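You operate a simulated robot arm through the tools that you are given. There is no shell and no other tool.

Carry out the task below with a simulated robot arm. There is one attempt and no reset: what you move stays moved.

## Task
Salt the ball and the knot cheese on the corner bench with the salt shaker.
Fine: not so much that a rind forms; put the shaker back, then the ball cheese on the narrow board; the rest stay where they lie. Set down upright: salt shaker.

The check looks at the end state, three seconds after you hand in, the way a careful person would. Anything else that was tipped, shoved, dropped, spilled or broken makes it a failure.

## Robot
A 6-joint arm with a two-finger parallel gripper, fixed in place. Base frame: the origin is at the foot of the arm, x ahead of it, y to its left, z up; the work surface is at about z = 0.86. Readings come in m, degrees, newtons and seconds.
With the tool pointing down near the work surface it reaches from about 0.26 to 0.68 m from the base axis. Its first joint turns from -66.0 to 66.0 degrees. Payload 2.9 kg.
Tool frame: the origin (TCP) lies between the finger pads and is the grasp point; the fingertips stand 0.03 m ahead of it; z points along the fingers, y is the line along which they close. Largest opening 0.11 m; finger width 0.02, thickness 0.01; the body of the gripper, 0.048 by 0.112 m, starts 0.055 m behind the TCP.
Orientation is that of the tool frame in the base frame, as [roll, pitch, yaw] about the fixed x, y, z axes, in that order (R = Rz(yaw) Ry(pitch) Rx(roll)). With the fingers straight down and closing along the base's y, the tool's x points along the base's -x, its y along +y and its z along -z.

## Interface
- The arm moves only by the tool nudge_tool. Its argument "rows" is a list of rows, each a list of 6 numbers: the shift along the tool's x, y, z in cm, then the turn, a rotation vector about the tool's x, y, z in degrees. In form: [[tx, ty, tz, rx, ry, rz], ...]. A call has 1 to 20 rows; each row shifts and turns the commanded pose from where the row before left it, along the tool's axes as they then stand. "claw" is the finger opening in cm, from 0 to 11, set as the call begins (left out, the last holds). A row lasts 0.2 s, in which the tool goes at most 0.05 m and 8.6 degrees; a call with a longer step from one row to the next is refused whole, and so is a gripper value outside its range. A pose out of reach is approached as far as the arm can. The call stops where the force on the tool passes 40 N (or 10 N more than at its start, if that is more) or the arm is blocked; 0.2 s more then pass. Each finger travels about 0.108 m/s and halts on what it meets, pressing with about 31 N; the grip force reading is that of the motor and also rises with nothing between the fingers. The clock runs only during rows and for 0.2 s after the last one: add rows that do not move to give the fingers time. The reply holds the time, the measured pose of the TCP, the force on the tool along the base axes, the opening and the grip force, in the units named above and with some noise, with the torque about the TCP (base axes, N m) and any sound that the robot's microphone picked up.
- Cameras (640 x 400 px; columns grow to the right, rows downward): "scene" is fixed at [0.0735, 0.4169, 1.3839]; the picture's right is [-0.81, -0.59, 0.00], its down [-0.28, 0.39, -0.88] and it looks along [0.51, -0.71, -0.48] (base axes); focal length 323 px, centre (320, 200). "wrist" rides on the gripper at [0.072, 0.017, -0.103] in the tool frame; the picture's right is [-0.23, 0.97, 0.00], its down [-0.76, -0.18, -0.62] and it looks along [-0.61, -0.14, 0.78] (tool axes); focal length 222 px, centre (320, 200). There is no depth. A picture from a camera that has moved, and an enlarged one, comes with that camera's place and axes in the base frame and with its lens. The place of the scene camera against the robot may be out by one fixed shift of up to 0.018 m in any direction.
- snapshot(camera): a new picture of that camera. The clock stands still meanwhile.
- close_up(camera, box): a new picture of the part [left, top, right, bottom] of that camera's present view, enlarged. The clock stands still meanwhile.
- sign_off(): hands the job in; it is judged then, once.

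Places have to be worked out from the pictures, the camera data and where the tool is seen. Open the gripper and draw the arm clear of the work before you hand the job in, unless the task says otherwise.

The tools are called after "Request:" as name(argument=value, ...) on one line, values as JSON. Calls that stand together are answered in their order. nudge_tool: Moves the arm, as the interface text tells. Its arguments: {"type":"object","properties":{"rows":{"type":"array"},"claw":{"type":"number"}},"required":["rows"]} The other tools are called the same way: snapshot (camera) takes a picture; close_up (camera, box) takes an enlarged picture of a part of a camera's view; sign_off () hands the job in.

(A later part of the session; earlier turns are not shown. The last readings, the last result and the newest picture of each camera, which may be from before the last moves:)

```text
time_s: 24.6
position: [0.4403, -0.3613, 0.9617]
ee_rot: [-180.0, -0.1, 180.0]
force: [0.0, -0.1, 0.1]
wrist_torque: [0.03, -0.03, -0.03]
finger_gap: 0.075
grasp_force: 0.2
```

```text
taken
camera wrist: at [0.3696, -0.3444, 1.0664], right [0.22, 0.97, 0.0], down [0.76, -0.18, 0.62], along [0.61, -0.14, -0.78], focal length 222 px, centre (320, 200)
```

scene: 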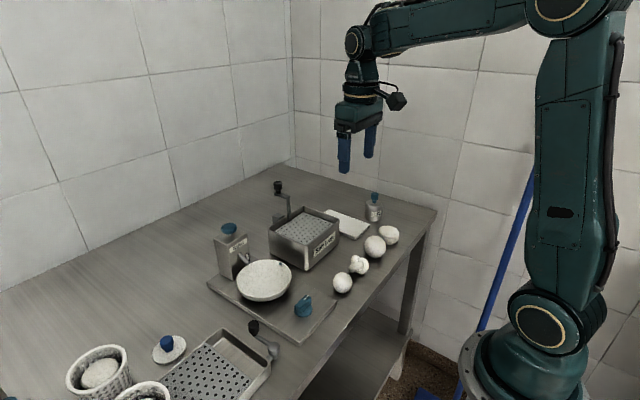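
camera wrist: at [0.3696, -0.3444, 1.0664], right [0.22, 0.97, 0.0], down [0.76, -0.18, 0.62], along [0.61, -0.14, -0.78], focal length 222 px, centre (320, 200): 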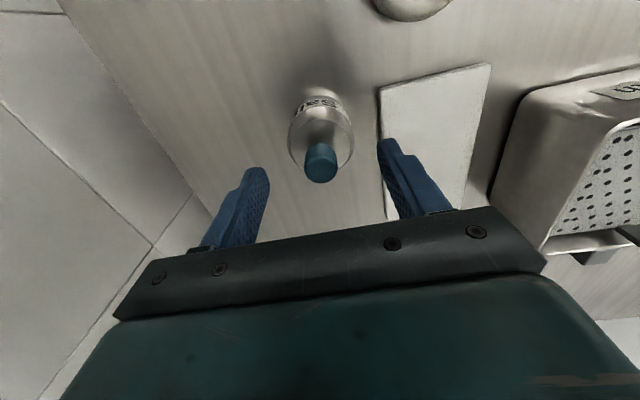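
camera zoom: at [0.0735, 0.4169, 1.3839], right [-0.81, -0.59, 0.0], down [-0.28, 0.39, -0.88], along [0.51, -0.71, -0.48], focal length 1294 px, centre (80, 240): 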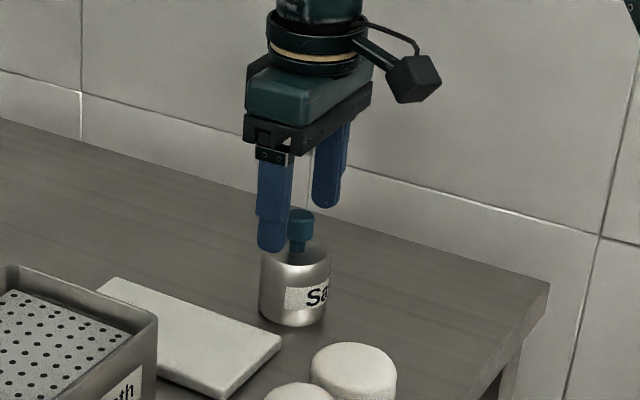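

The fingers straddle the knob evenly. I'm descending the last 5.5 cm around the body.

Request:
nudge_tool(rows=[[0, 0, 2.0, 0, 0, 0], [0, 0, 2.0, 0, 0, 0], [0, 0, 1.5, 0, 0, 0], [0, 0, 0, 0, 0, 0]])

Request:
close_up(camera="scene", box=[330, 140, 430, 240])

Request:
snapshot(camera="wrist")

```text
time_s: 25.6
position: [0.4412, -0.3616, 0.9071]
ee_rot: [-180.0, -0.2, -179.9]
force: [-0.3, 0.6, -0.5]
wrist_torque: [-0.01, 0.0, 0.0]
finger_gap: 0.0751
grasp_force: 0.1
```

```text
4.00 times, centred on (380, 190) of scene
camera zoom: at [0.0735, 0.4169, 1.3839], right [-0.81, -0.59, 0.0], down [-0.28, 0.39, -0.88], along [0.51, -0.71, -0.48], focal length 1294 px, centre (80, 240)
```

zoom: 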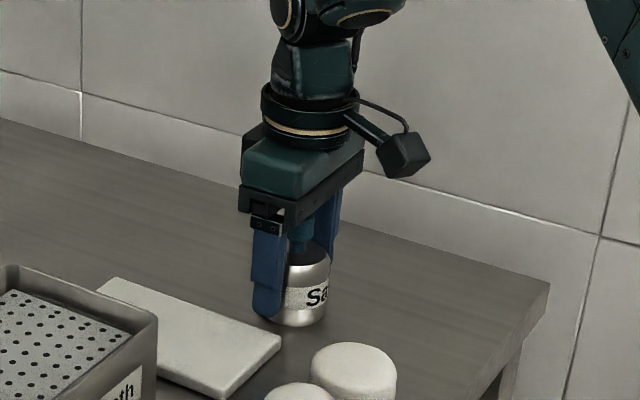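

```text
taken
camera wrist: at [0.37, -0.345, 1.0114], right [0.22, 0.97, 0.0], down [0.76, -0.18, 0.62], along [0.61, -0.14, -0.78], focal length 222 px, centre (320, 200)
```

wrist: 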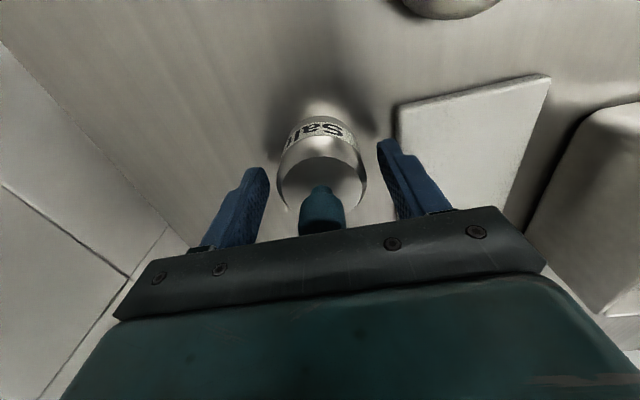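

The shaker is centred between the pads with the tips just above the bench. I'm closing on the body.

Request:
nudge_tool(claw=4, rows=[[0, 0, 0, 0, 0, 0], [0, 0, 0, 0, 0, 0], [0, 0, 0, 0, 0, 0]])

Request:
snapshot(camera="wrist")

```text
time_s: 26.4
position: [0.4404, -0.3605, 0.9079]
ee_rot: [-180.0, 0.0, -179.9]
force: [-0.6, 1.0, -0.8]
wrist_torque: [0.02, -0.01, 0.01]
finger_gap: 0.051
grasp_force: 31.2
```

```text
taken
camera wrist: at [0.37, -0.3449, 1.0117], right [0.22, 0.97, 0.0], down [0.76, -0.18, 0.62], along [0.61, -0.14, -0.78], focal length 222 px, centre (320, 200)
```

wrist: 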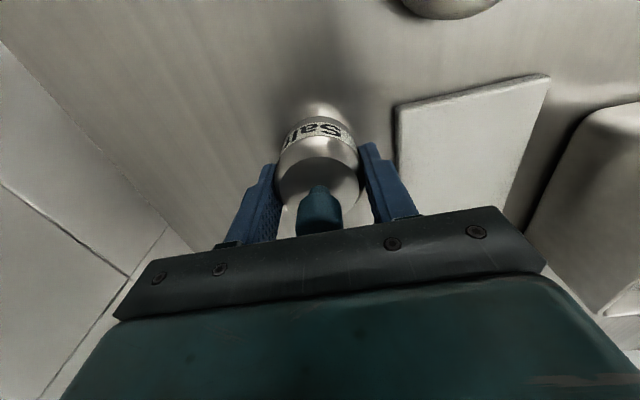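

Gripped at 5.1 cm and 31 N. I'm lifting a few centimetres and checking that the shaker comes up cleanly and nothing leaks.

Request:
nudge_tool(rows=[[0, 0, -1.5, 0, 0, 0], [0, 0, -1.5, 0, 0, 0], [0, 0, 0, 0, 0, 0]])

Request:
close_up(camera="scene", box=[330, 140, 430, 240])

Request:
snapshot(camera="wrist")

```text
time_s: 27.2
position: [0.4412, -0.3627, 0.938]
ee_rot: [179.9, -0.2, -179.9]
force: [0.3, -0.3, -1.4]
wrist_torque: [0.0, 0.02, -0.05]
finger_gap: 0.0512
grasp_force: 30.9
```

```text
4.00 times, centred on (380, 190) of scene
camera zoom: at [0.0735, 0.4169, 1.3839], right [-0.81, -0.59, 0.0], down [-0.28, 0.39, -0.88], along [0.51, -0.71, -0.48], focal length 1294 px, centre (80, 240)
```

zoom: 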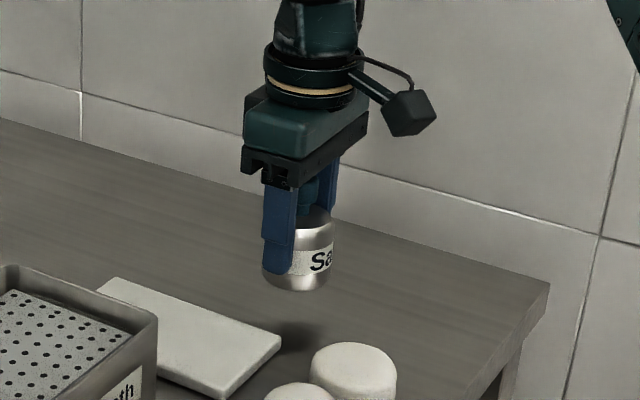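

```text
taken
camera wrist: at [0.3703, -0.3453, 1.0419], right [0.22, 0.97, 0.0], down [0.76, -0.18, 0.62], along [0.61, -0.14, -0.78], focal length 222 px, centre (320, 200)
```

wrist: 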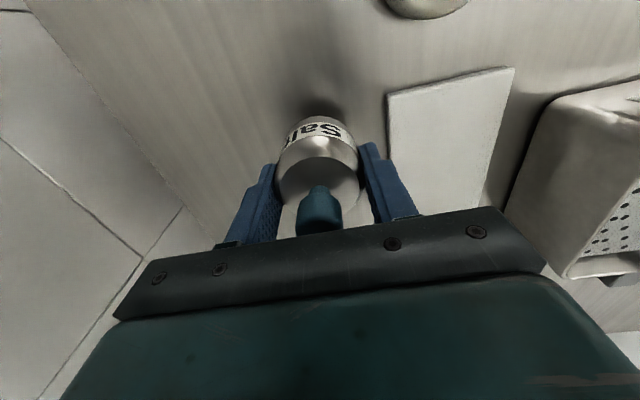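

The shaker came up cleanly, with no sound and no grains below it. I'm rising to travel height and carrying it over to the large ball.

Request:
nudge_tool(rows=[[0, 0, -3.0, 0, 0, 0], [0, 0, -3.2, 0, 0, 0], [0, 0, -3.0, 0, 0, 0], [1.74, 3.24, 0, 0, 0, 0], [1.74, 3.24, 0, 0, 0, 0], [1.74, 3.24, 0, 0, 0, 0], [1.74, 3.24, 0, 0, 0, 0], [1.74, 3.24, 0, 0, 0, 0], [0, 0, 0, 0, 0, 0]])

Request:
snapshot(camera="wrist")

Request:
close_up(camera="scene", box=[310, 140, 430, 300])

```text
time_s: 29.2
position: [0.3547, -0.1995, 1.029]
ee_rot: [-179.8, -0.1, -179.9]
force: [-0.2, 1.0, -2.2]
wrist_torque: [-0.01, -0.01, 0.02]
finger_gap: 0.051
grasp_force: 30.9
```

```text
taken
camera wrist: at [0.2837, -0.1831, 1.1335], right [0.22, 0.97, 0.0], down [0.76, -0.18, 0.62], along [0.61, -0.14, -0.78], focal length 222 px, centre (320, 200)
```

wrist: 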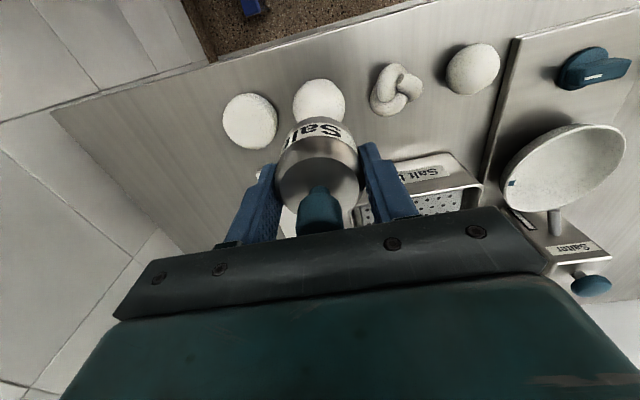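

```text
2.50 times, centred on (370, 220) of scene
camera zoom: at [0.0735, 0.4169, 1.3839], right [-0.81, -0.59, 0.0], down [-0.28, 0.39, -0.88], along [0.51, -0.71, -0.48], focal length 809 px, centre (195, 150)
```

zoom: 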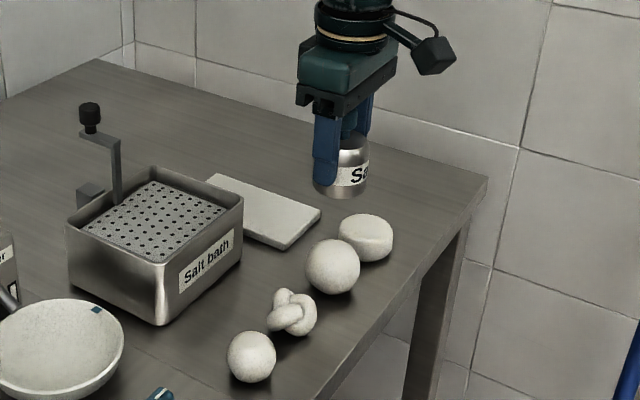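

The shaker hangs over the big ball, its base about 7 cm above the cheese. I'm lowering it to about 3 cm clearance and trying two gentle upright shakes, then looking for any salt.

Request:
nudge_tool(rows=[[0, 0, 2.0, 0, 0, 0], [0, 0, 1.6, 0, 0, 0], [0, 0, 0, 0, 0, 0]])

Request:
nudge_tool(rows=[[0, 0, -3.0, 0, 0, 0], [0, 0, 3.0, 0, 0, 0], [0, 0, -3.0, 0, 0, 0], [0, 0, 3.0, 0, 0, 0], [0, 0, 0, 0, 0, 0]])

Request:
close_up(camera="scene", box=[340, 180, 420, 280])

Request:
snapshot(camera="wrist")

```text
time_s: 30.0
position: [0.3538, -0.2007, 0.9922]
ee_rot: [-180.0, -0.1, -179.9]
force: [0.4, 0.0, -1.4]
wrist_torque: [-0.03, -0.02, 0.02]
finger_gap: 0.0512
grasp_force: 31.6
```

```text
time_s: 31.2
position: [0.3547, -0.2002, 0.9923]
ee_rot: [-180.0, 0.0, -179.9]
force: [-0.1, 0.3, -1.6]
wrist_torque: [-0.02, 0.02, 0.02]
finger_gap: 0.0511
grasp_force: 31.2
```

```text
4.00 times, centred on (380, 230) of scene
camera zoom: at [0.0735, 0.4169, 1.3839], right [-0.81, -0.59, 0.0], down [-0.28, 0.39, -0.88], along [0.51, -0.71, -0.48], focal length 1294 px, centre (80, 80)
```

zoom: 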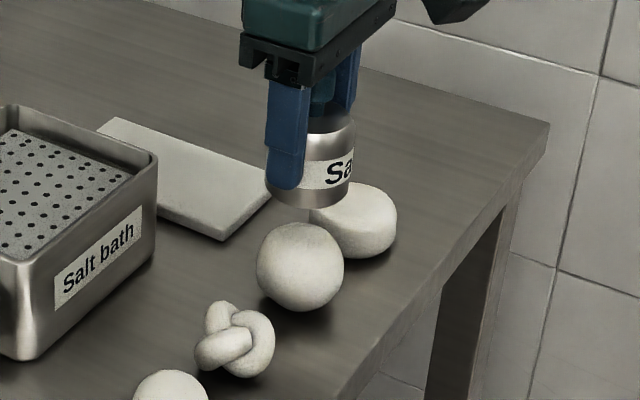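

```text
taken
camera wrist: at [0.283, -0.1837, 1.0974], right [0.22, 0.97, 0.0], down [0.76, -0.18, 0.62], along [0.61, -0.14, -0.78], focal length 222 px, centre (320, 200)
```

wrist: 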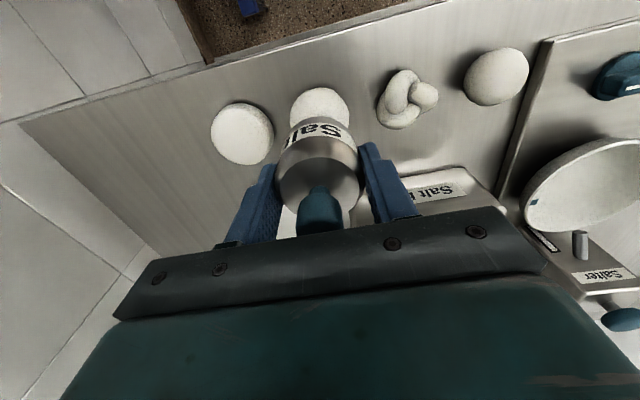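

No sound was reported. I'm zooming hard on the ball to compare its surface with how it looked before.

Request:
close_up(camera="scene", box=[360, 230, 390, 262])

Request:
close_up(camera="scene", box=[370, 200, 390, 235])

Request:
close_up(camera="wrist", box=[285, 80, 355, 130])

```text
12.50 times, centred on (375, 246) of scene
camera zoom: at [0.0735, 0.4169, 1.3839], right [-0.81, -0.59, 0.0], down [-0.28, 0.39, -0.88], along [0.51, -0.71, -0.48], focal length 4043 px, centre (-368, -375)
```

zoom: 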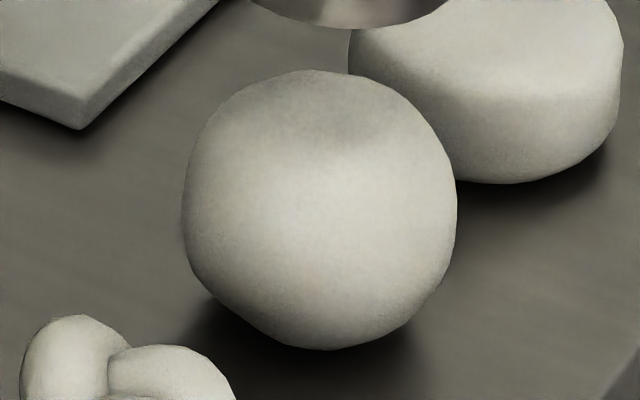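

```text
11.43 times, centred on (380, 218) of scene
camera zoom: at [0.0735, 0.4169, 1.3839], right [-0.81, -0.59, 0.0], down [-0.28, 0.39, -0.88], along [0.51, -0.71, -0.48], focal length 3696 px, centre (-366, 0)
```

zoom: 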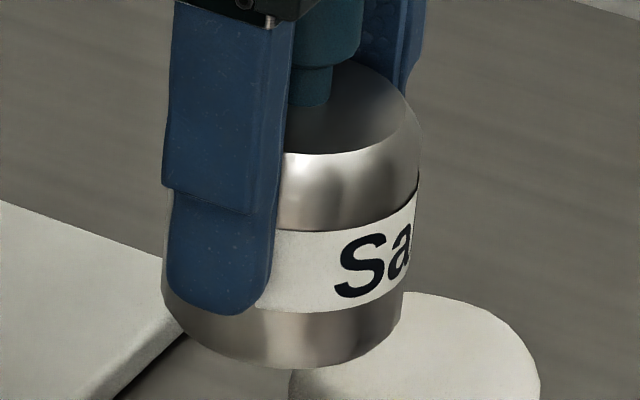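

```text
8.00 times, centred on (320, 105) of wrist
camera zoom: at [0.283, -0.1837, 1.0974], right [0.22, 0.97, 0.0], down [0.76, -0.18, 0.62], along [0.61, -0.14, -0.78], focal length 1777 px, centre (320, 960)
```

zoom: 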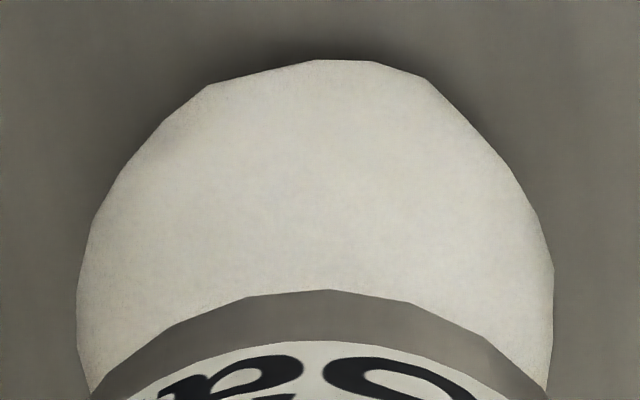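

The ball shows only the shaker's shadow and no salt, so that shake did nothing. I'm trying two firmer vertical strokes of 4.8 cm over the ball.

Request:
nudge_tool(rows=[[0, 0, -4.8, 0, 0, 0], [0, 0, 4.8, 0, 0, 0], [0, 0, -4.8, 0, 0, 0], [0, 0, 4.8, 0, 0, 0], [0, 0, 0, 0, 0, 0]])

Request:
close_up(camera="scene", box=[350, 220, 400, 262])

Request:
close_up(camera="wrist", box=[285, 80, 355, 130])

```text
time_s: 32.4
position: [0.354, -0.1999, 0.9927]
ee_rot: [-180.0, -0.1, -179.9]
force: [-0.6, -0.2, -1.4]
wrist_torque: [-0.01, 0.01, 0.03]
finger_gap: 0.0512
grasp_force: 30.6
```

```text
9.52 times, centred on (375, 241) of scene
camera zoom: at [0.0735, 0.4169, 1.3839], right [-0.81, -0.59, 0.0], down [-0.28, 0.39, -0.88], along [0.51, -0.71, -0.48], focal length 3080 px, centre (-204, -190)
```

zoom: 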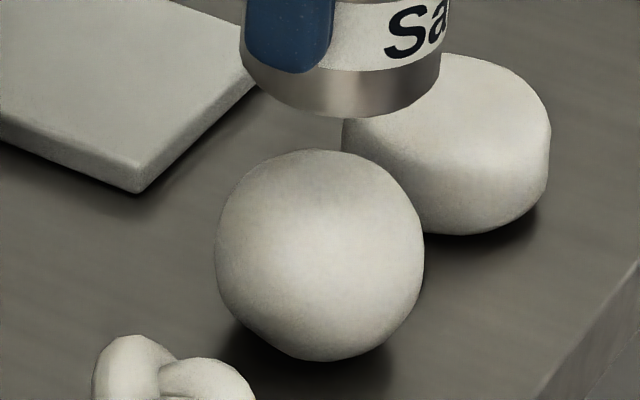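

```text
8.00 times, centred on (320, 105) of wrist
camera zoom: at [0.2821, -0.1847, 1.0968], right [0.22, 0.97, 0.0], down [0.76, -0.18, 0.62], along [0.61, -0.14, -0.78], focal length 1777 px, centre (320, 960)
```

zoom: 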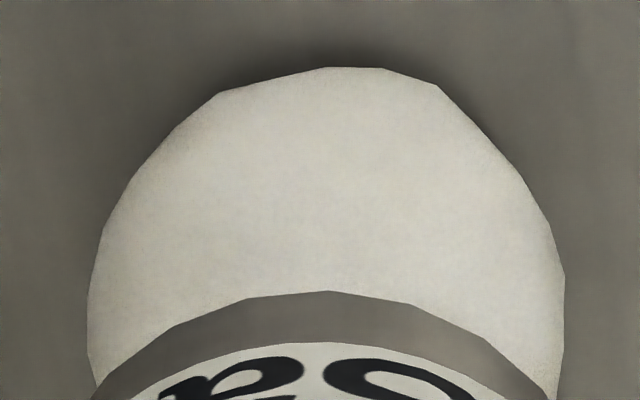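

There's still no salt on the ball. Before changing the grip I'm trying a short side-to-side shake in place, staying within ±2 cm of the ball.

Request:
nudge_tool(rows=[[2, 0, 0, 0, 0, 0], [-4, 0, 0, 0, 0, 0], [4, 0, 0, 0, 0, 0], [-4, 0, 0, 0, 0, 0], [2, 0, 0, 0, 0, 0], [0, 0, 0, 0, 0, 0]])

Request:
close_up(camera="scene", box=[350, 220, 400, 262])

Request:
close_up(camera="wrist", box=[285, 80, 355, 130])

```text
time_s: 33.8
position: [0.3534, -0.1995, 0.9931]
ee_rot: [179.9, -0.1, -179.9]
force: [0.3, 0.0, -2.0]
wrist_torque: [0.04, 0.01, -0.01]
finger_gap: 0.0512
grasp_force: 31.3
```

```text
9.52 times, centred on (375, 241) of scene
camera zoom: at [0.0735, 0.4169, 1.3839], right [-0.81, -0.59, 0.0], down [-0.28, 0.39, -0.88], along [0.51, -0.71, -0.48], focal length 3080 px, centre (-204, -190)
```

zoom: 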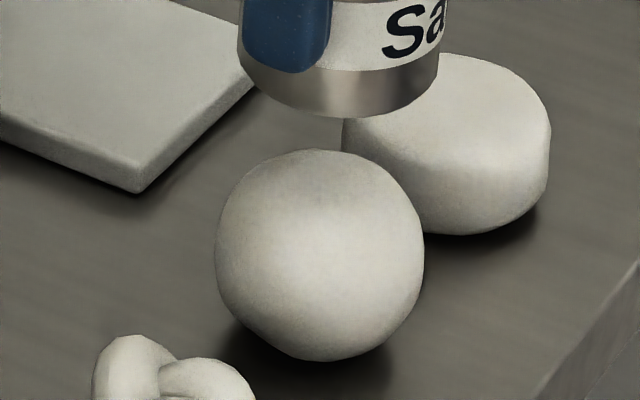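

```text
8.00 times, centred on (320, 105) of wrist
camera zoom: at [0.2821, -0.1834, 1.0977], right [0.22, 0.97, 0.0], down [0.76, -0.18, 0.62], along [0.61, -0.14, -0.78], focal length 1777 px, centre (320, 960)
```

zoom: 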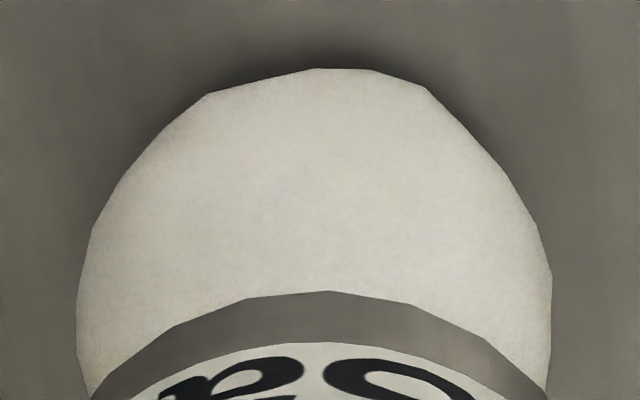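

Upright shaking gives nothing and the top plate shows no holes, so the outlet has to be found. I'll raise it over the ball and yaw the tool 90°, so that I can tip the shaker about the ball with the fingers out of the way and its base visible to the scene camera.

Request:
nudge_tool(rows=[[0, 0, -3, 0, 0, 0], [0, 0, -3, 0, 0, 0], [0, 0, -3, 0, 0, 0], [0, 0, 0, 0, 0, 8.5], [0, 0, 0, 0, 0, 8.5], [0, 0, 0, 0, 0, 8.5], [0, 0, 0, 0, 0, 8.5], [0, 0, 0, 0, 0, 8.5], [0, 0, 0, 0, 0, 8.5], [0, 0, 0, 0, 0, 8.5], [0, 0, 0, 0, 0, 8.5], [0, 0, 0, 0, 0, 8.5], [0, 0, 0, 0, 0, 8.5], [0, 0, 0, 0, 0, 5.0], [0, 0, 0, 0, 0, 0]])

Request:
snapshot(camera="scene")

Request:
snapshot(camera="wrist")

```text
time_s: 37.0
position: [0.3544, -0.1992, 1.0839]
ee_rot: [-180.0, 0.1, 90.2]
force: [-0.6, 0.1, -0.7]
wrist_torque: [0.0, 0.0, 0.01]
finger_gap: 0.0514
grasp_force: 30.8
```

```text
taken
```

scene: 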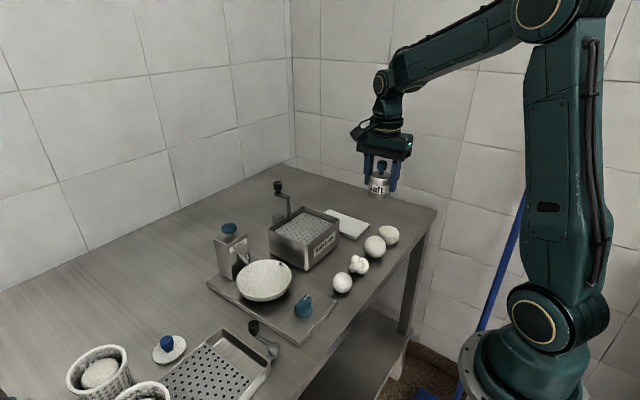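

```text
taken
camera wrist: at [0.3726, -0.1273, 1.1877], right [0.97, -0.23, 0.0], down [-0.18, -0.76, 0.62], along [-0.14, -0.61, -0.78], focal length 222 px, centre (320, 200)
```

wrist: 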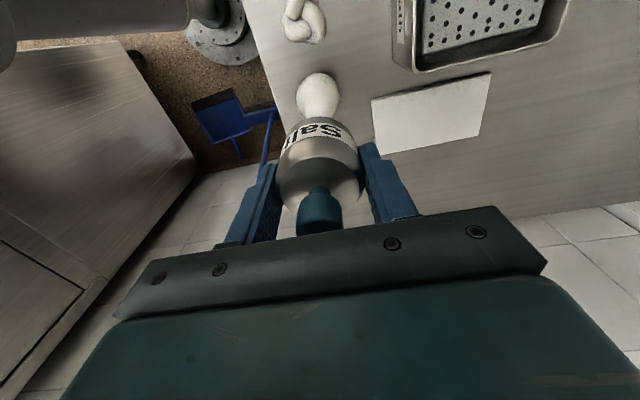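

Yaw is now 90° and the shaker is still firmly held. I'm tilting about 43° so the base turns toward the scene camera, then inspecting.

Request:
nudge_tool(rows=[[0, 0, 0, 0, 8.5, 0], [0, 0, 0, 0, 8.5, 0], [0, 0, 0, 0, 8.5, 0], [0, 0, 0, 0, 8.5, 0], [0, 0, 0, 0, 8.5, 0], [0, 0, 0, 0, 0, 0]])

Request:
close_up(camera="scene", box=[320, 110, 440, 230])

Request:
close_up(camera="scene", box=[360, 160, 400, 200])

```text
time_s: 38.4
position: [0.3426, -0.1797, 1.055]
ee_rot: [179.9, -42.5, 90.1]
force: [0.7, -0.7, -1.2]
wrist_torque: [0.0, -0.01, -0.01]
finger_gap: 0.0511
grasp_force: 30.9
out of reach, approached as far as the arm can: row 5
```

```text
3.33 times, centred on (380, 170) of scene
camera zoom: at [0.0735, 0.4169, 1.3839], right [-0.81, -0.59, 0.0], down [-0.28, 0.39, -0.88], along [0.51, -0.71, -0.48], focal length 1078 px, centre (120, 300)
```

zoom: 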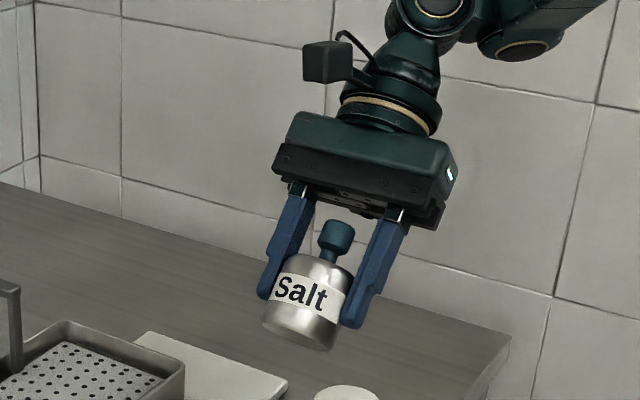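

```text
10.00 times, centred on (380, 180) of scene
camera zoom: at [0.0735, 0.4169, 1.3839], right [-0.81, -0.59, 0.0], down [-0.28, 0.39, -0.88], along [0.51, -0.71, -0.48], focal length 3234 px, centre (-280, 400)
```

zoom: 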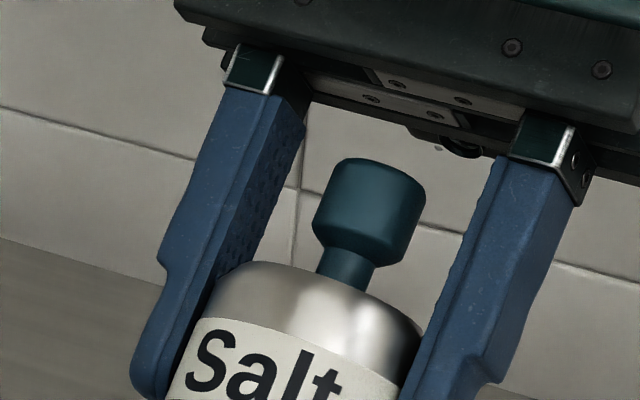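

The tilt was reached but the position slid about 3 cm, so another joint limit is near. While it's tilted I'm looking at the shaker's base.

Request:
close_up(camera="scene", box=[355, 185, 395, 225])

Request:
snapshot(camera="scene")

Request:
snapshot(camera="wrist")

```text
10.00 times, centred on (375, 205) of scene
camera zoom: at [0.0735, 0.4169, 1.3839], right [-0.81, -0.59, 0.0], down [-0.28, 0.39, -0.88], along [0.51, -0.71, -0.48], focal length 3234 px, centre (-230, 150)
```

zoom: 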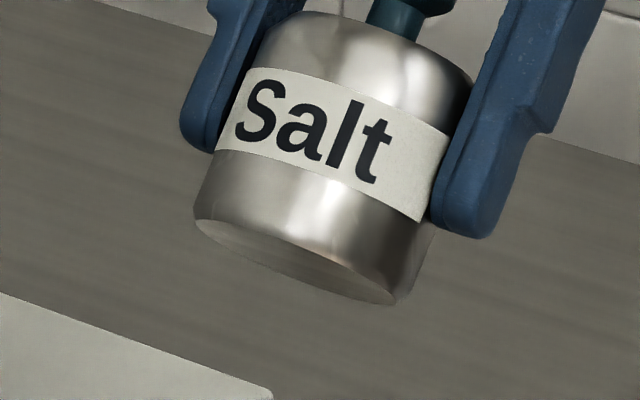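

```text
taken
```

scene: 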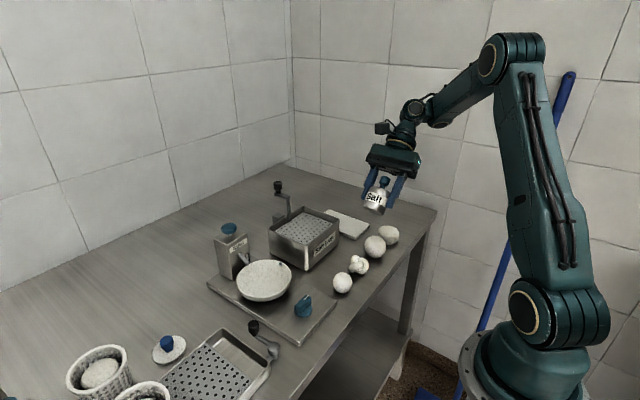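

```text
taken
camera wrist: at [0.3604, -0.1956, 1.1816], right [0.97, -0.17, -0.15], down [-0.18, -0.98, -0.05], along [-0.14, 0.08, -0.99], focal length 222 px, centre (320, 200)
```

wrist: 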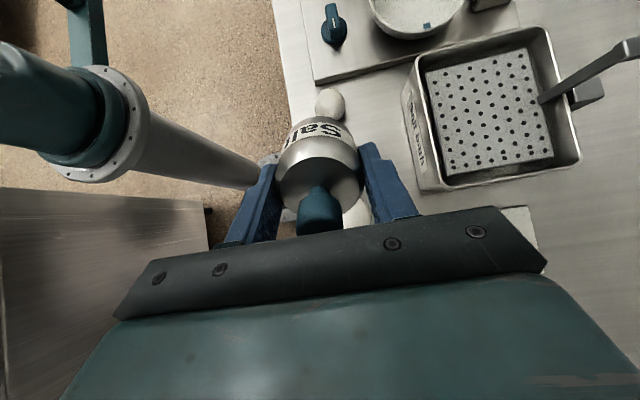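

No holes are drawn on the base either, and tipping toward the base side runs into a wrist limit. I'm untilting, recentring over the ball, and then tipping the other way (toward -y) where the wrist has more range.

Request:
nudge_tool(rows=[[0, 0, 0, 0, -8.5, 0], [0, 0, 0, 0, -8.5, 0], [0, 0, 0, 0, -8.5, 0], [0, 0, 0, 0, -8.5, 0], [0, 0, 0, 0, -8.5, 0], [0, 0, 0, 0, 0, 0]])

```text
time_s: 39.8
position: [0.3428, -0.1793, 1.0555]
ee_rot: [-179.9, 0.1, 90.2]
force: [-1.1, -0.2, -1.0]
wrist_torque: [0.02, 0.0, 0.0]
finger_gap: 0.0509
grasp_force: 31.3
```

Upright again at (0.343, -0.179). I'm recentring over the ball at z≈1.12 and tilting 34° toward -y as a first step.

Request:
nudge_tool(rows=[[-1.0, 0.5, -3.2, 0, 0, 0], [-1.0, 0.6, -3.2, 0, 0, 0], [0, 0, 0, 0, -8.5, 0], [0, 0, 0, 0, -8.5, 0], [0, 0, 0, 0, -8.5, 0], [0, 0, 0, 0, -8.5, 0], [0, 0, 0, 0, 0, 0]])

```text
time_s: 41.4
position: [0.3539, -0.1994, 1.1205]
ee_rot: [-179.8, 34.0, 90.3]
force: [-0.4, 0.0, -1.3]
wrist_torque: [-0.02, -0.03, 0.03]
finger_gap: 0.0512
grasp_force: 31.2
```

That tilt worked without hitting a limit. I'm continuing to about 68° and shifting so that the cap end stays over the ball.

Request:
nudge_tool(rows=[[0, 0, 0, 0, -8.5, 0], [0, 0, 0, 0, -8.5, 0], [0, 0, 0, 0, -8.5, 0], [0, 0, 0, 0, -8.5, 0], [-1.0, 0, 2.6, 0, 0, 0], [0, 0, 0, 0, 0, 0]])

Request:
snapshot(camera="scene")

Request:
close_up(camera="scene", box=[320, 100, 440, 260])

```text
time_s: 42.8
position: [0.3536, -0.2279, 1.12]
ee_rot: [-179.8, 68.2, 90.3]
force: [1.0, 0.0, -2.9]
wrist_torque: [0.02, -0.02, 0.02]
finger_gap: 0.0511
grasp_force: 31.3
```

```text
taken
```

scene: 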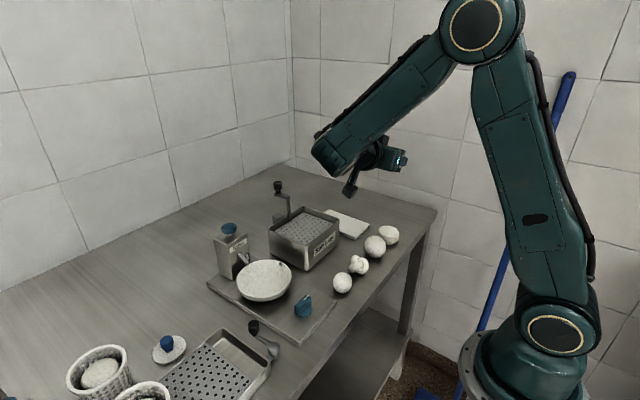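

```text
2.50 times, centred on (380, 180) of scene
camera zoom: at [0.0735, 0.4169, 1.3839], right [-0.81, -0.59, 0.0], down [-0.28, 0.39, -0.88], along [0.51, -0.71, -0.48], focal length 809 px, centre (170, 250)
```

zoom: 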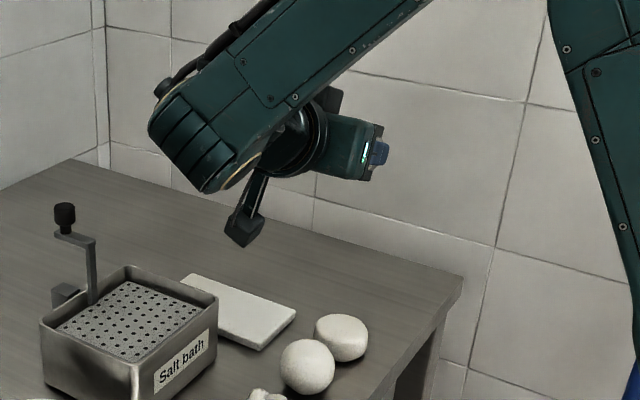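

No limit yet, and nothing has been poured at 68°. I'm continuing to about 102° and listening for any sound.

Request:
nudge_tool(rows=[[0, 0, 0, 0, -8.5, 0], [0, 0, 0, 0, -8.5, 0], [0, 0, 0, 0, -8.5, 0], [0, 0, 0, 0, -8.5, 0], [0, 0, 0, 0, 0, 0]])

Request:
snapshot(camera="scene")

Request:
snapshot(camera="wrist")

Request:
close_up(camera="scene", box=[350, 220, 400, 262])

```text
time_s: 44.0
position: [0.3524, -0.2376, 1.1157]
ee_rot: [-179.8, 81.5, 90.7]
force: [-0.7, -0.2, -1.7]
wrist_torque: [0.02, -0.02, -0.02]
finger_gap: 0.0511
grasp_force: 31.0
out of reach, approached as far as the arm can: row 2, 3, 4
```

```text
taken
```

scene: 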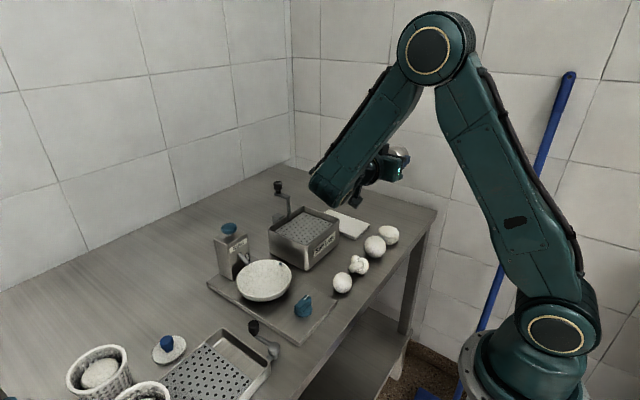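

```text
taken
camera wrist: at [0.3692, -0.1252, 1.06], right [0.97, -0.02, 0.22], down [-0.18, 0.5, 0.85], along [-0.13, -0.86, 0.48], focal length 222 px, centre (320, 200)
```

wrist: 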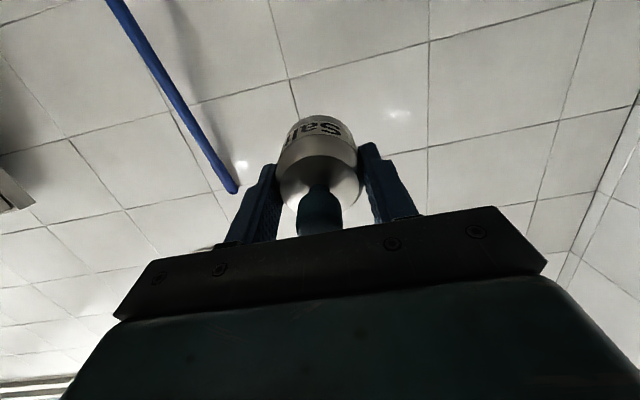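

```text
9.52 times, centred on (375, 241) of scene
camera zoom: at [0.0735, 0.4169, 1.3839], right [-0.81, -0.59, 0.0], down [-0.28, 0.39, -0.88], along [0.51, -0.71, -0.48], focal length 3080 px, centre (-204, -190)
```

zoom: 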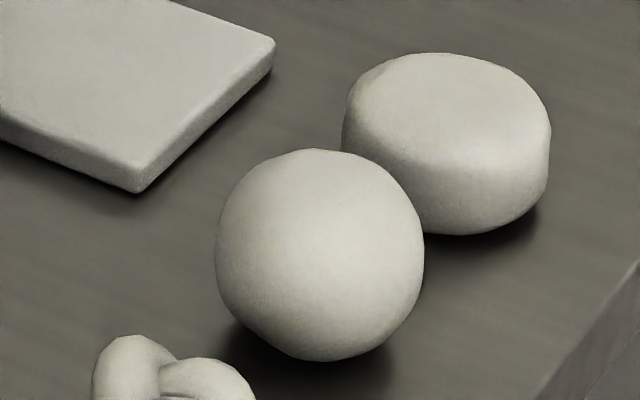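

The tilt stalls at about 81° with no sound and nothing falling. I'm repeating the exact earlier zoom of the ball for a like-for-like comparison, in case the earlier shakes left a faint dusting.

Request:
close_up(camera="scene", box=[360, 230, 390, 262])

Request:
close_up(camera="scene", box=[325, 220, 405, 300])

```text
12.50 times, centred on (375, 246) of scene
camera zoom: at [0.0735, 0.4169, 1.3839], right [-0.81, -0.59, 0.0], down [-0.28, 0.39, -0.88], along [0.51, -0.71, -0.48], focal length 4043 px, centre (-368, -375)
```

zoom: 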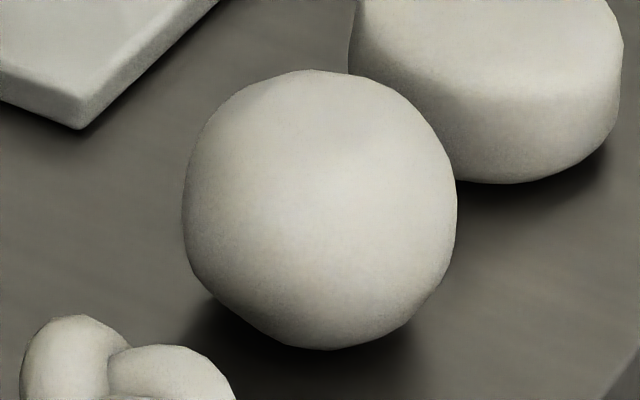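

```text
5.00 times, centred on (365, 260) of scene
camera zoom: at [0.0735, 0.4169, 1.3839], right [-0.81, -0.59, 0.0], down [-0.28, 0.39, -0.88], along [0.51, -0.71, -0.48], focal length 1617 px, centre (95, -100)
```

zoom: 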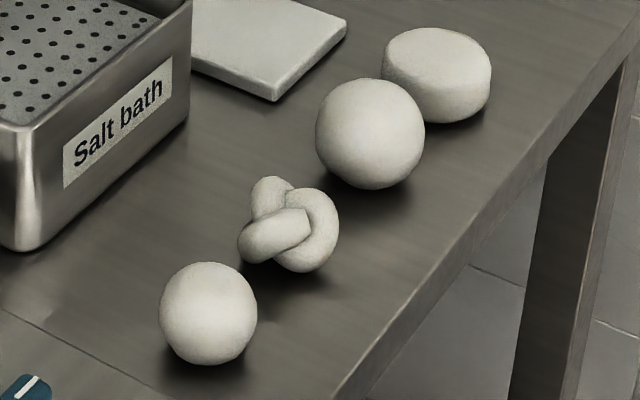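

The appearance is identical, so no salt has come out. I'm lowering to z≈1.04 with the shaker lying at about 77°, cap end over the ball, and trying a couple of small shakes in that attitude.

Request:
nudge_tool(rows=[[0, 0, 0, 0, 5, 0], [2.6, 0, 0.6, 0, 0, 0], [2.6, 0, 0.6, 0, 0, 0], [2.2, 0, 0.5, 0, 0, 0], [0, 0, 0, 0, 0, 0]])

Request:
snapshot(camera="scene")

```text
time_s: 45.2
position: [0.3506, -0.237, 1.0407]
ee_rot: [-179.9, 76.5, 90.6]
force: [0.1, 0.4, -1.2]
wrist_torque: [0.02, -0.01, 0.04]
finger_gap: 0.0511
grasp_force: 30.6
```

```text
taken
```

scene: 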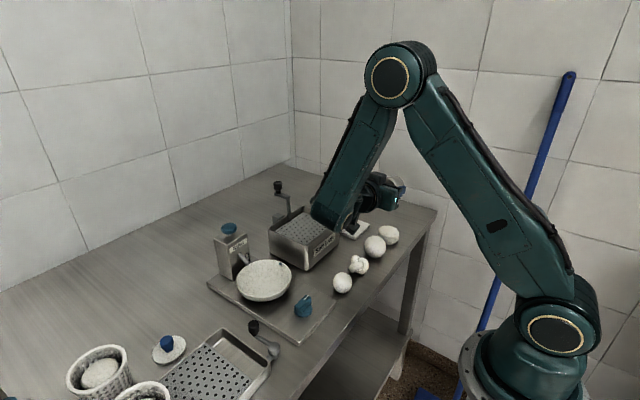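

The gripper is clear of the bath and the cheeses. I'm doing two short vertical shakes with the shaker lying on its side.

Request:
nudge_tool(rows=[[-3.5, 0, -0.8, 0, 0, 0], [3.5, 0, 0.8, 0, 0, 0], [-3.5, 0, -0.8, 0, 0, 0], [3.5, 0, 0.8, 0, 0, 0], [0, 0, 0, 0, 0, 0]])

Request:
close_up(camera="scene", box=[325, 220, 405, 300])

Request:
close_up(camera="scene", box=[360, 230, 390, 262])

```text
time_s: 46.4
position: [0.351, -0.2372, 1.0391]
ee_rot: [180.0, 76.6, 90.7]
force: [1.3, 0.3, 0.1]
wrist_torque: [0.07, 0.02, 0.01]
finger_gap: 0.0508
grasp_force: 31.0
```

```text
5.00 times, centred on (365, 260) of scene
camera zoom: at [0.0735, 0.4169, 1.3839], right [-0.81, -0.59, 0.0], down [-0.28, 0.39, -0.88], along [0.51, -0.71, -0.48], focal length 1617 px, centre (95, -100)
```

zoom: 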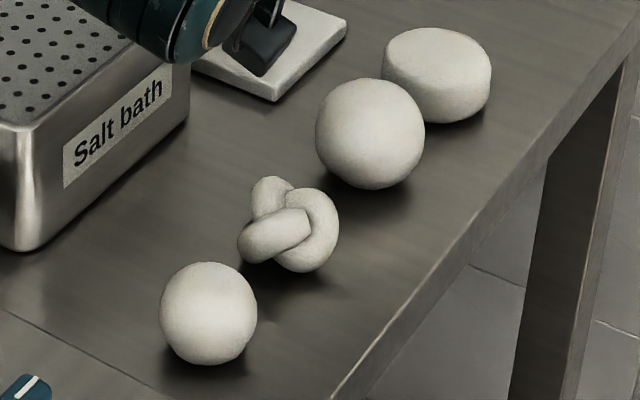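

```text
12.50 times, centred on (375, 246) of scene
camera zoom: at [0.0735, 0.4169, 1.3839], right [-0.81, -0.59, 0.0], down [-0.28, 0.39, -0.88], along [0.51, -0.71, -0.48], focal length 4043 px, centre (-368, -375)
```

zoom: 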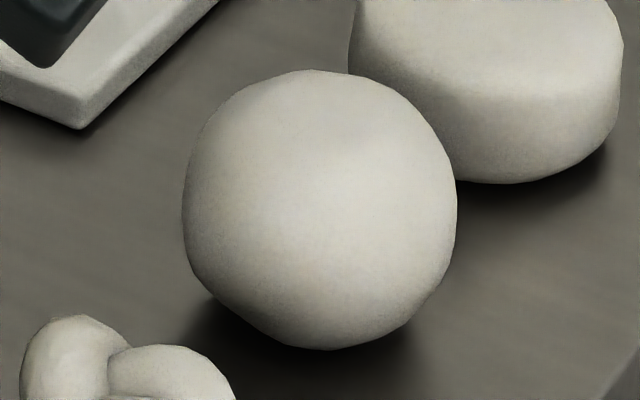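

Still no salt, so lying on its side isn't enough either. I'm bringing it back upright and raising it, then I'll try a fuller inversion directly above the ball, tipping outward where the wrist has the most range.

Request:
nudge_tool(rows=[[-3.5, 0, -0.8, 0, 0, 0], [-3.5, 0, -0.8, 0, 0, 0], [0, 0, 0, 0, 8.5, 0], [0, 0, 0, 0, 8.5, 0], [0, 0, 0, 0, 8.5, 0], [0, 0, 0, 0, 8.5, 0], [0, 0, 0, 0, 8.5, 0], [0, 0, 0, 0, 8.5, 0], [0, 0, 0, 0, 8.5, 0], [0, 0, 0, 0, 8.5, 0], [0, 0, 0, 0, 8.5, 0], [0, 0, 0, 0, 0, 0]])

```text
time_s: 49.0
position: [0.3517, -0.238, 1.1116]
ee_rot: [180.0, 0.0, 90.5]
force: [1.2, 0.2, -1.0]
wrist_torque: [-0.01, 0.02, 0.03]
finger_gap: 0.0511
grasp_force: 30.8
```

Upright at z=1.11. I'm recentring above the ball, raising to 1.2 and turning the tool so it can tip straight outward from the base.

Request:
nudge_tool(rows=[[3.8, 0.2, 0, 0, 0, 0], [0, 0, -4.5, 0, 0, 0], [0, 0, -4.5, 0, 0, 0], [0, 0, 0, 0, 0, -8.5], [0, 0, 0, 0, 0, -8.5], [0, 0, 0, 0, 0, -8.5], [0, 0, 0, 0, 0, -8.5], [0, 0, 0, 0, 0, -8.5], [0, 0, 0, 0, 0, -8.5], [0, 0, 0, 0, 0, -8.5], [0, 0, 0, 0, 0, 0]])

```text
time_s: 51.4
position: [0.3548, -0.1996, 1.2018]
ee_rot: [180.0, -0.1, 150.0]
force: [-0.6, -0.4, -0.6]
wrist_torque: [0.02, -0.01, -0.01]
finger_gap: 0.0513
grasp_force: 31.2
```

In position at z=1.20 with yaw 150°. I'm tilting outward in stages, 60° first.

Request:
nudge_tool(rows=[[0, 0, 0, 0, -8.5, 0], [0, 0, 0, 0, -8.5, 0], [0, 0, 0, 0, -8.5, 0], [0, 0, 0, 0, -8.5, 0], [0, 0, 0, 0, -8.5, 0], [0, 0, 0, 0, -8.5, 0], [0, 0, 0, 0, -8.5, 0], [0, 0, 0, 0, 0, 0]])

Request:
snapshot(camera="scene")

```text
time_s: 53.2
position: [0.3535, -0.1995, 1.2018]
ee_rot: [180.0, 59.6, 150.1]
force: [-0.5, 0.0, -0.9]
wrist_torque: [0.03, -0.01, -0.03]
finger_gap: 0.0514
grasp_force: 31.0
```

```text
taken
```

scene: 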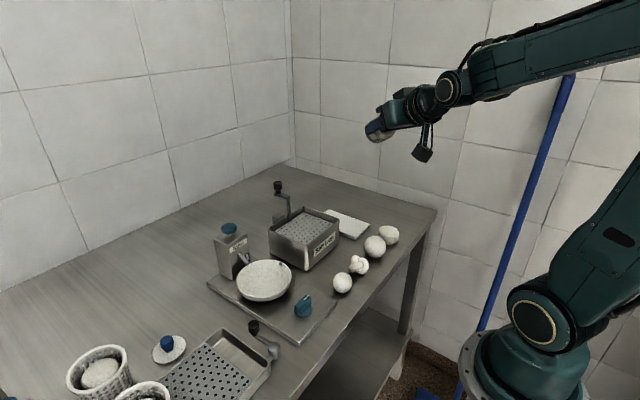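

60° works and the wrist is comfortable in this direction. I'm going on to about 94° with the cap kept over the ball, then checking.

Request:
nudge_tool(rows=[[0, 0, 0, 0, -8.5, 0], [0, 0, 0, 0, -8.5, 0], [0, 0, 0, 0, -8.5, 0], [0, 0, 0, 0, -8.5, 0], [0.1, 0, 2.6, 0, 0, 0], [0, 0, 0, 0, 0, 0]])

Request:
close_up(camera="scene", box=[320, 60, 480, 200])

Request:
close_up(camera="scene", box=[360, 230, 390, 262])

```text
time_s: 54.6
position: [0.385, -0.2181, 1.2084]
ee_rot: [-0.2, 86.4, -30.2]
force: [-0.4, 0.3, -1.7]
wrist_torque: [0.01, 0.04, -0.01]
finger_gap: 0.0515
grasp_force: 31.1
out of reach, approached as far as the arm can: row 4
```

```text
2.86 times, centred on (400, 130) of scene
camera zoom: at [0.0735, 0.4169, 1.3839], right [-0.81, -0.59, 0.0], down [-0.28, 0.39, -0.88], along [0.51, -0.71, -0.48], focal length 924 px, centre (91, 400)
```

zoom: 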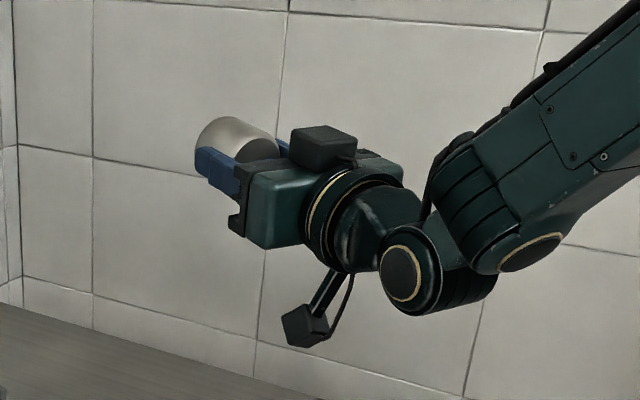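

```text
12.50 times, centred on (375, 246) of scene
camera zoom: at [0.0735, 0.4169, 1.3839], right [-0.81, -0.59, 0.0], down [-0.28, 0.39, -0.88], along [0.51, -0.71, -0.48], focal length 4043 px, centre (-368, -375)
```

zoom: 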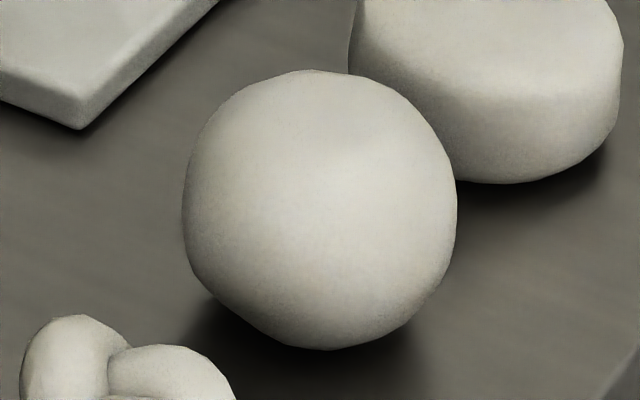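

At 94° nothing has come out, and the arm is at its inner reach. I'm raising 5 cm and continuing the inversion to about 119°.

Request:
nudge_tool(rows=[[-4.8, 0, 0.3, 0, 0, 0], [-2.0, 0, 0.1, 0, 0, 0], [0, 0, 0, 0, -8.5, 0], [0, 0, 0, 0, -8.5, 0], [0, 0, 0, 0, -8.5, 0], [0, 0, 0, 0, 0, 0]])

Request:
close_up(camera="scene", box=[320, 40, 480, 180])

Request:
close_up(camera="scene", box=[325, 220, 405, 300])

```text
time_s: 56.0
position: [0.3862, -0.2189, 1.2782]
ee_rot: [0.1, 60.9, -30.0]
force: [1.0, 0.3, -2.4]
wrist_torque: [-0.02, -0.01, 0.02]
finger_gap: 0.051
grasp_force: 31.4
```

```text
2.86 times, centred on (400, 110) of scene
camera zoom: at [0.0735, 0.4169, 1.3839], right [-0.81, -0.59, 0.0], down [-0.28, 0.39, -0.88], along [0.51, -0.71, -0.48], focal length 924 px, centre (91, 457)
```

zoom: 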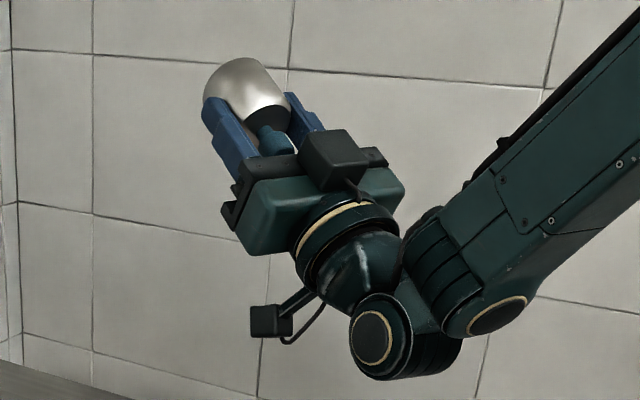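

```text
5.00 times, centred on (365, 260) of scene
camera zoom: at [0.0735, 0.4169, 1.3839], right [-0.81, -0.59, 0.0], down [-0.28, 0.39, -0.88], along [0.51, -0.71, -0.48], focal length 1617 px, centre (95, -100)
```

zoom: 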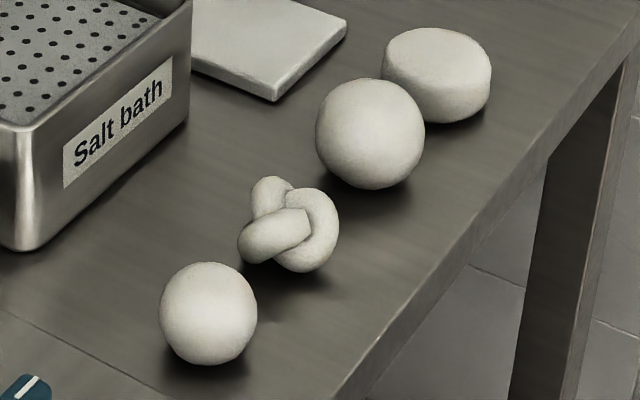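

Inverted to 119° with the cap about 1 cm off the ball's vertical, and no salt without shaking. I'm trying two short shakes in this attitude and looking straight away.

Request:
nudge_tool(rows=[[-3.0, 0, 1.7, 0, 0, 0], [3.0, 0, -1.7, 0, 0, 0], [-3.0, 0, 1.7, 0, 0, 0], [3.0, 0, -1.7, 0, 0, 0], [0, 0, 0, 0, 0, 0]])

Request:
close_up(camera="scene", box=[325, 220, 405, 300])

Request:
close_up(camera="scene", box=[360, 230, 390, 262])

```text
time_s: 57.2
position: [0.3872, -0.2181, 1.277]
ee_rot: [-0.1, 61.0, -29.9]
force: [-0.2, 0.6, -2.4]
wrist_torque: [0.02, -0.01, 0.02]
finger_gap: 0.0509
grasp_force: 31.1
out of reach, approached as far as the arm can: row 1, 3
```

```text
5.00 times, centred on (365, 260) of scene
camera zoom: at [0.0735, 0.4169, 1.3839], right [-0.81, -0.59, 0.0], down [-0.28, 0.39, -0.88], along [0.51, -0.71, -0.48], focal length 1617 px, centre (95, -100)
```

zoom: 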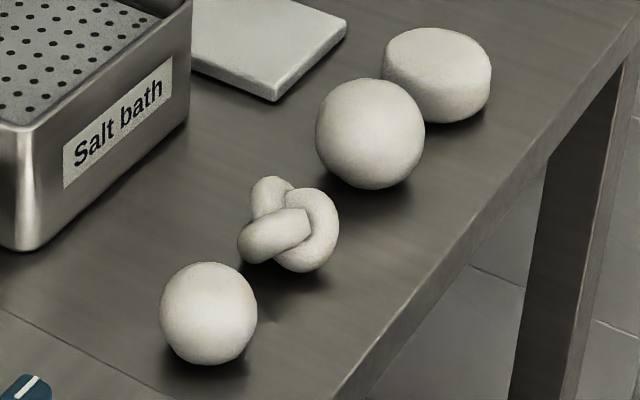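

```text
12.50 times, centred on (375, 246) of scene
camera zoom: at [0.0735, 0.4169, 1.3839], right [-0.81, -0.59, 0.0], down [-0.28, 0.39, -0.88], along [0.51, -0.71, -0.48], focal length 4043 px, centre (-368, -375)
```

zoom: 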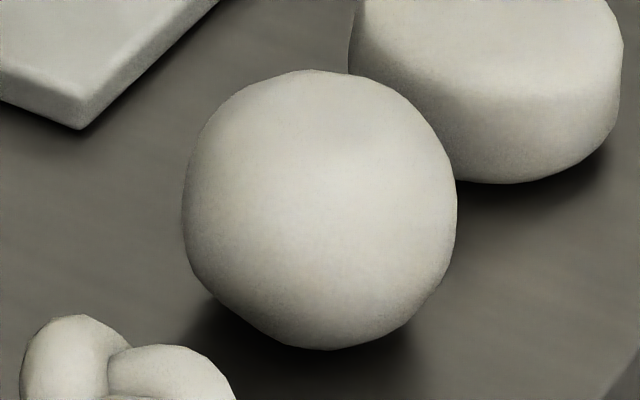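

Nothing came out inverted either, so the knob itself must matter. From this attitude I can look closely at the knob, neck and top plate.

Request:
close_up(camera="scene", box=[366, 45, 406, 85])

Request:
close_up(camera="wrist", box=[260, 100, 380, 250])

```text
10.00 times, centred on (386, 65) of scene
camera zoom: at [0.0735, 0.4169, 1.3839], right [-0.81, -0.59, 0.0], down [-0.28, 0.39, -0.88], along [0.51, -0.71, -0.48], focal length 3234 px, centre (-340, 1550)
```

zoom: 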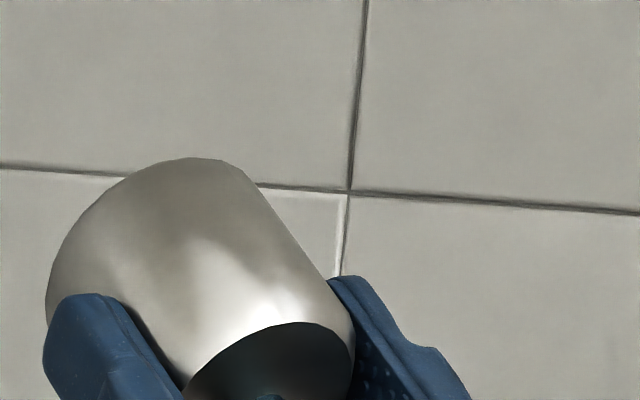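

```text
2.67 times, centred on (320, 175) of wrist
camera zoom: at [0.3478, -0.1765, 1.1637], right [0.39, 0.9, 0.2], down [-0.88, 0.3, 0.36], along [0.27, -0.32, 0.91], focal length 592 px, centre (320, 267)
```

zoom: 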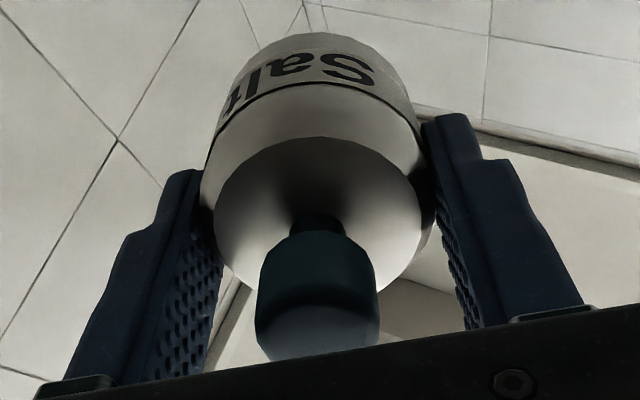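

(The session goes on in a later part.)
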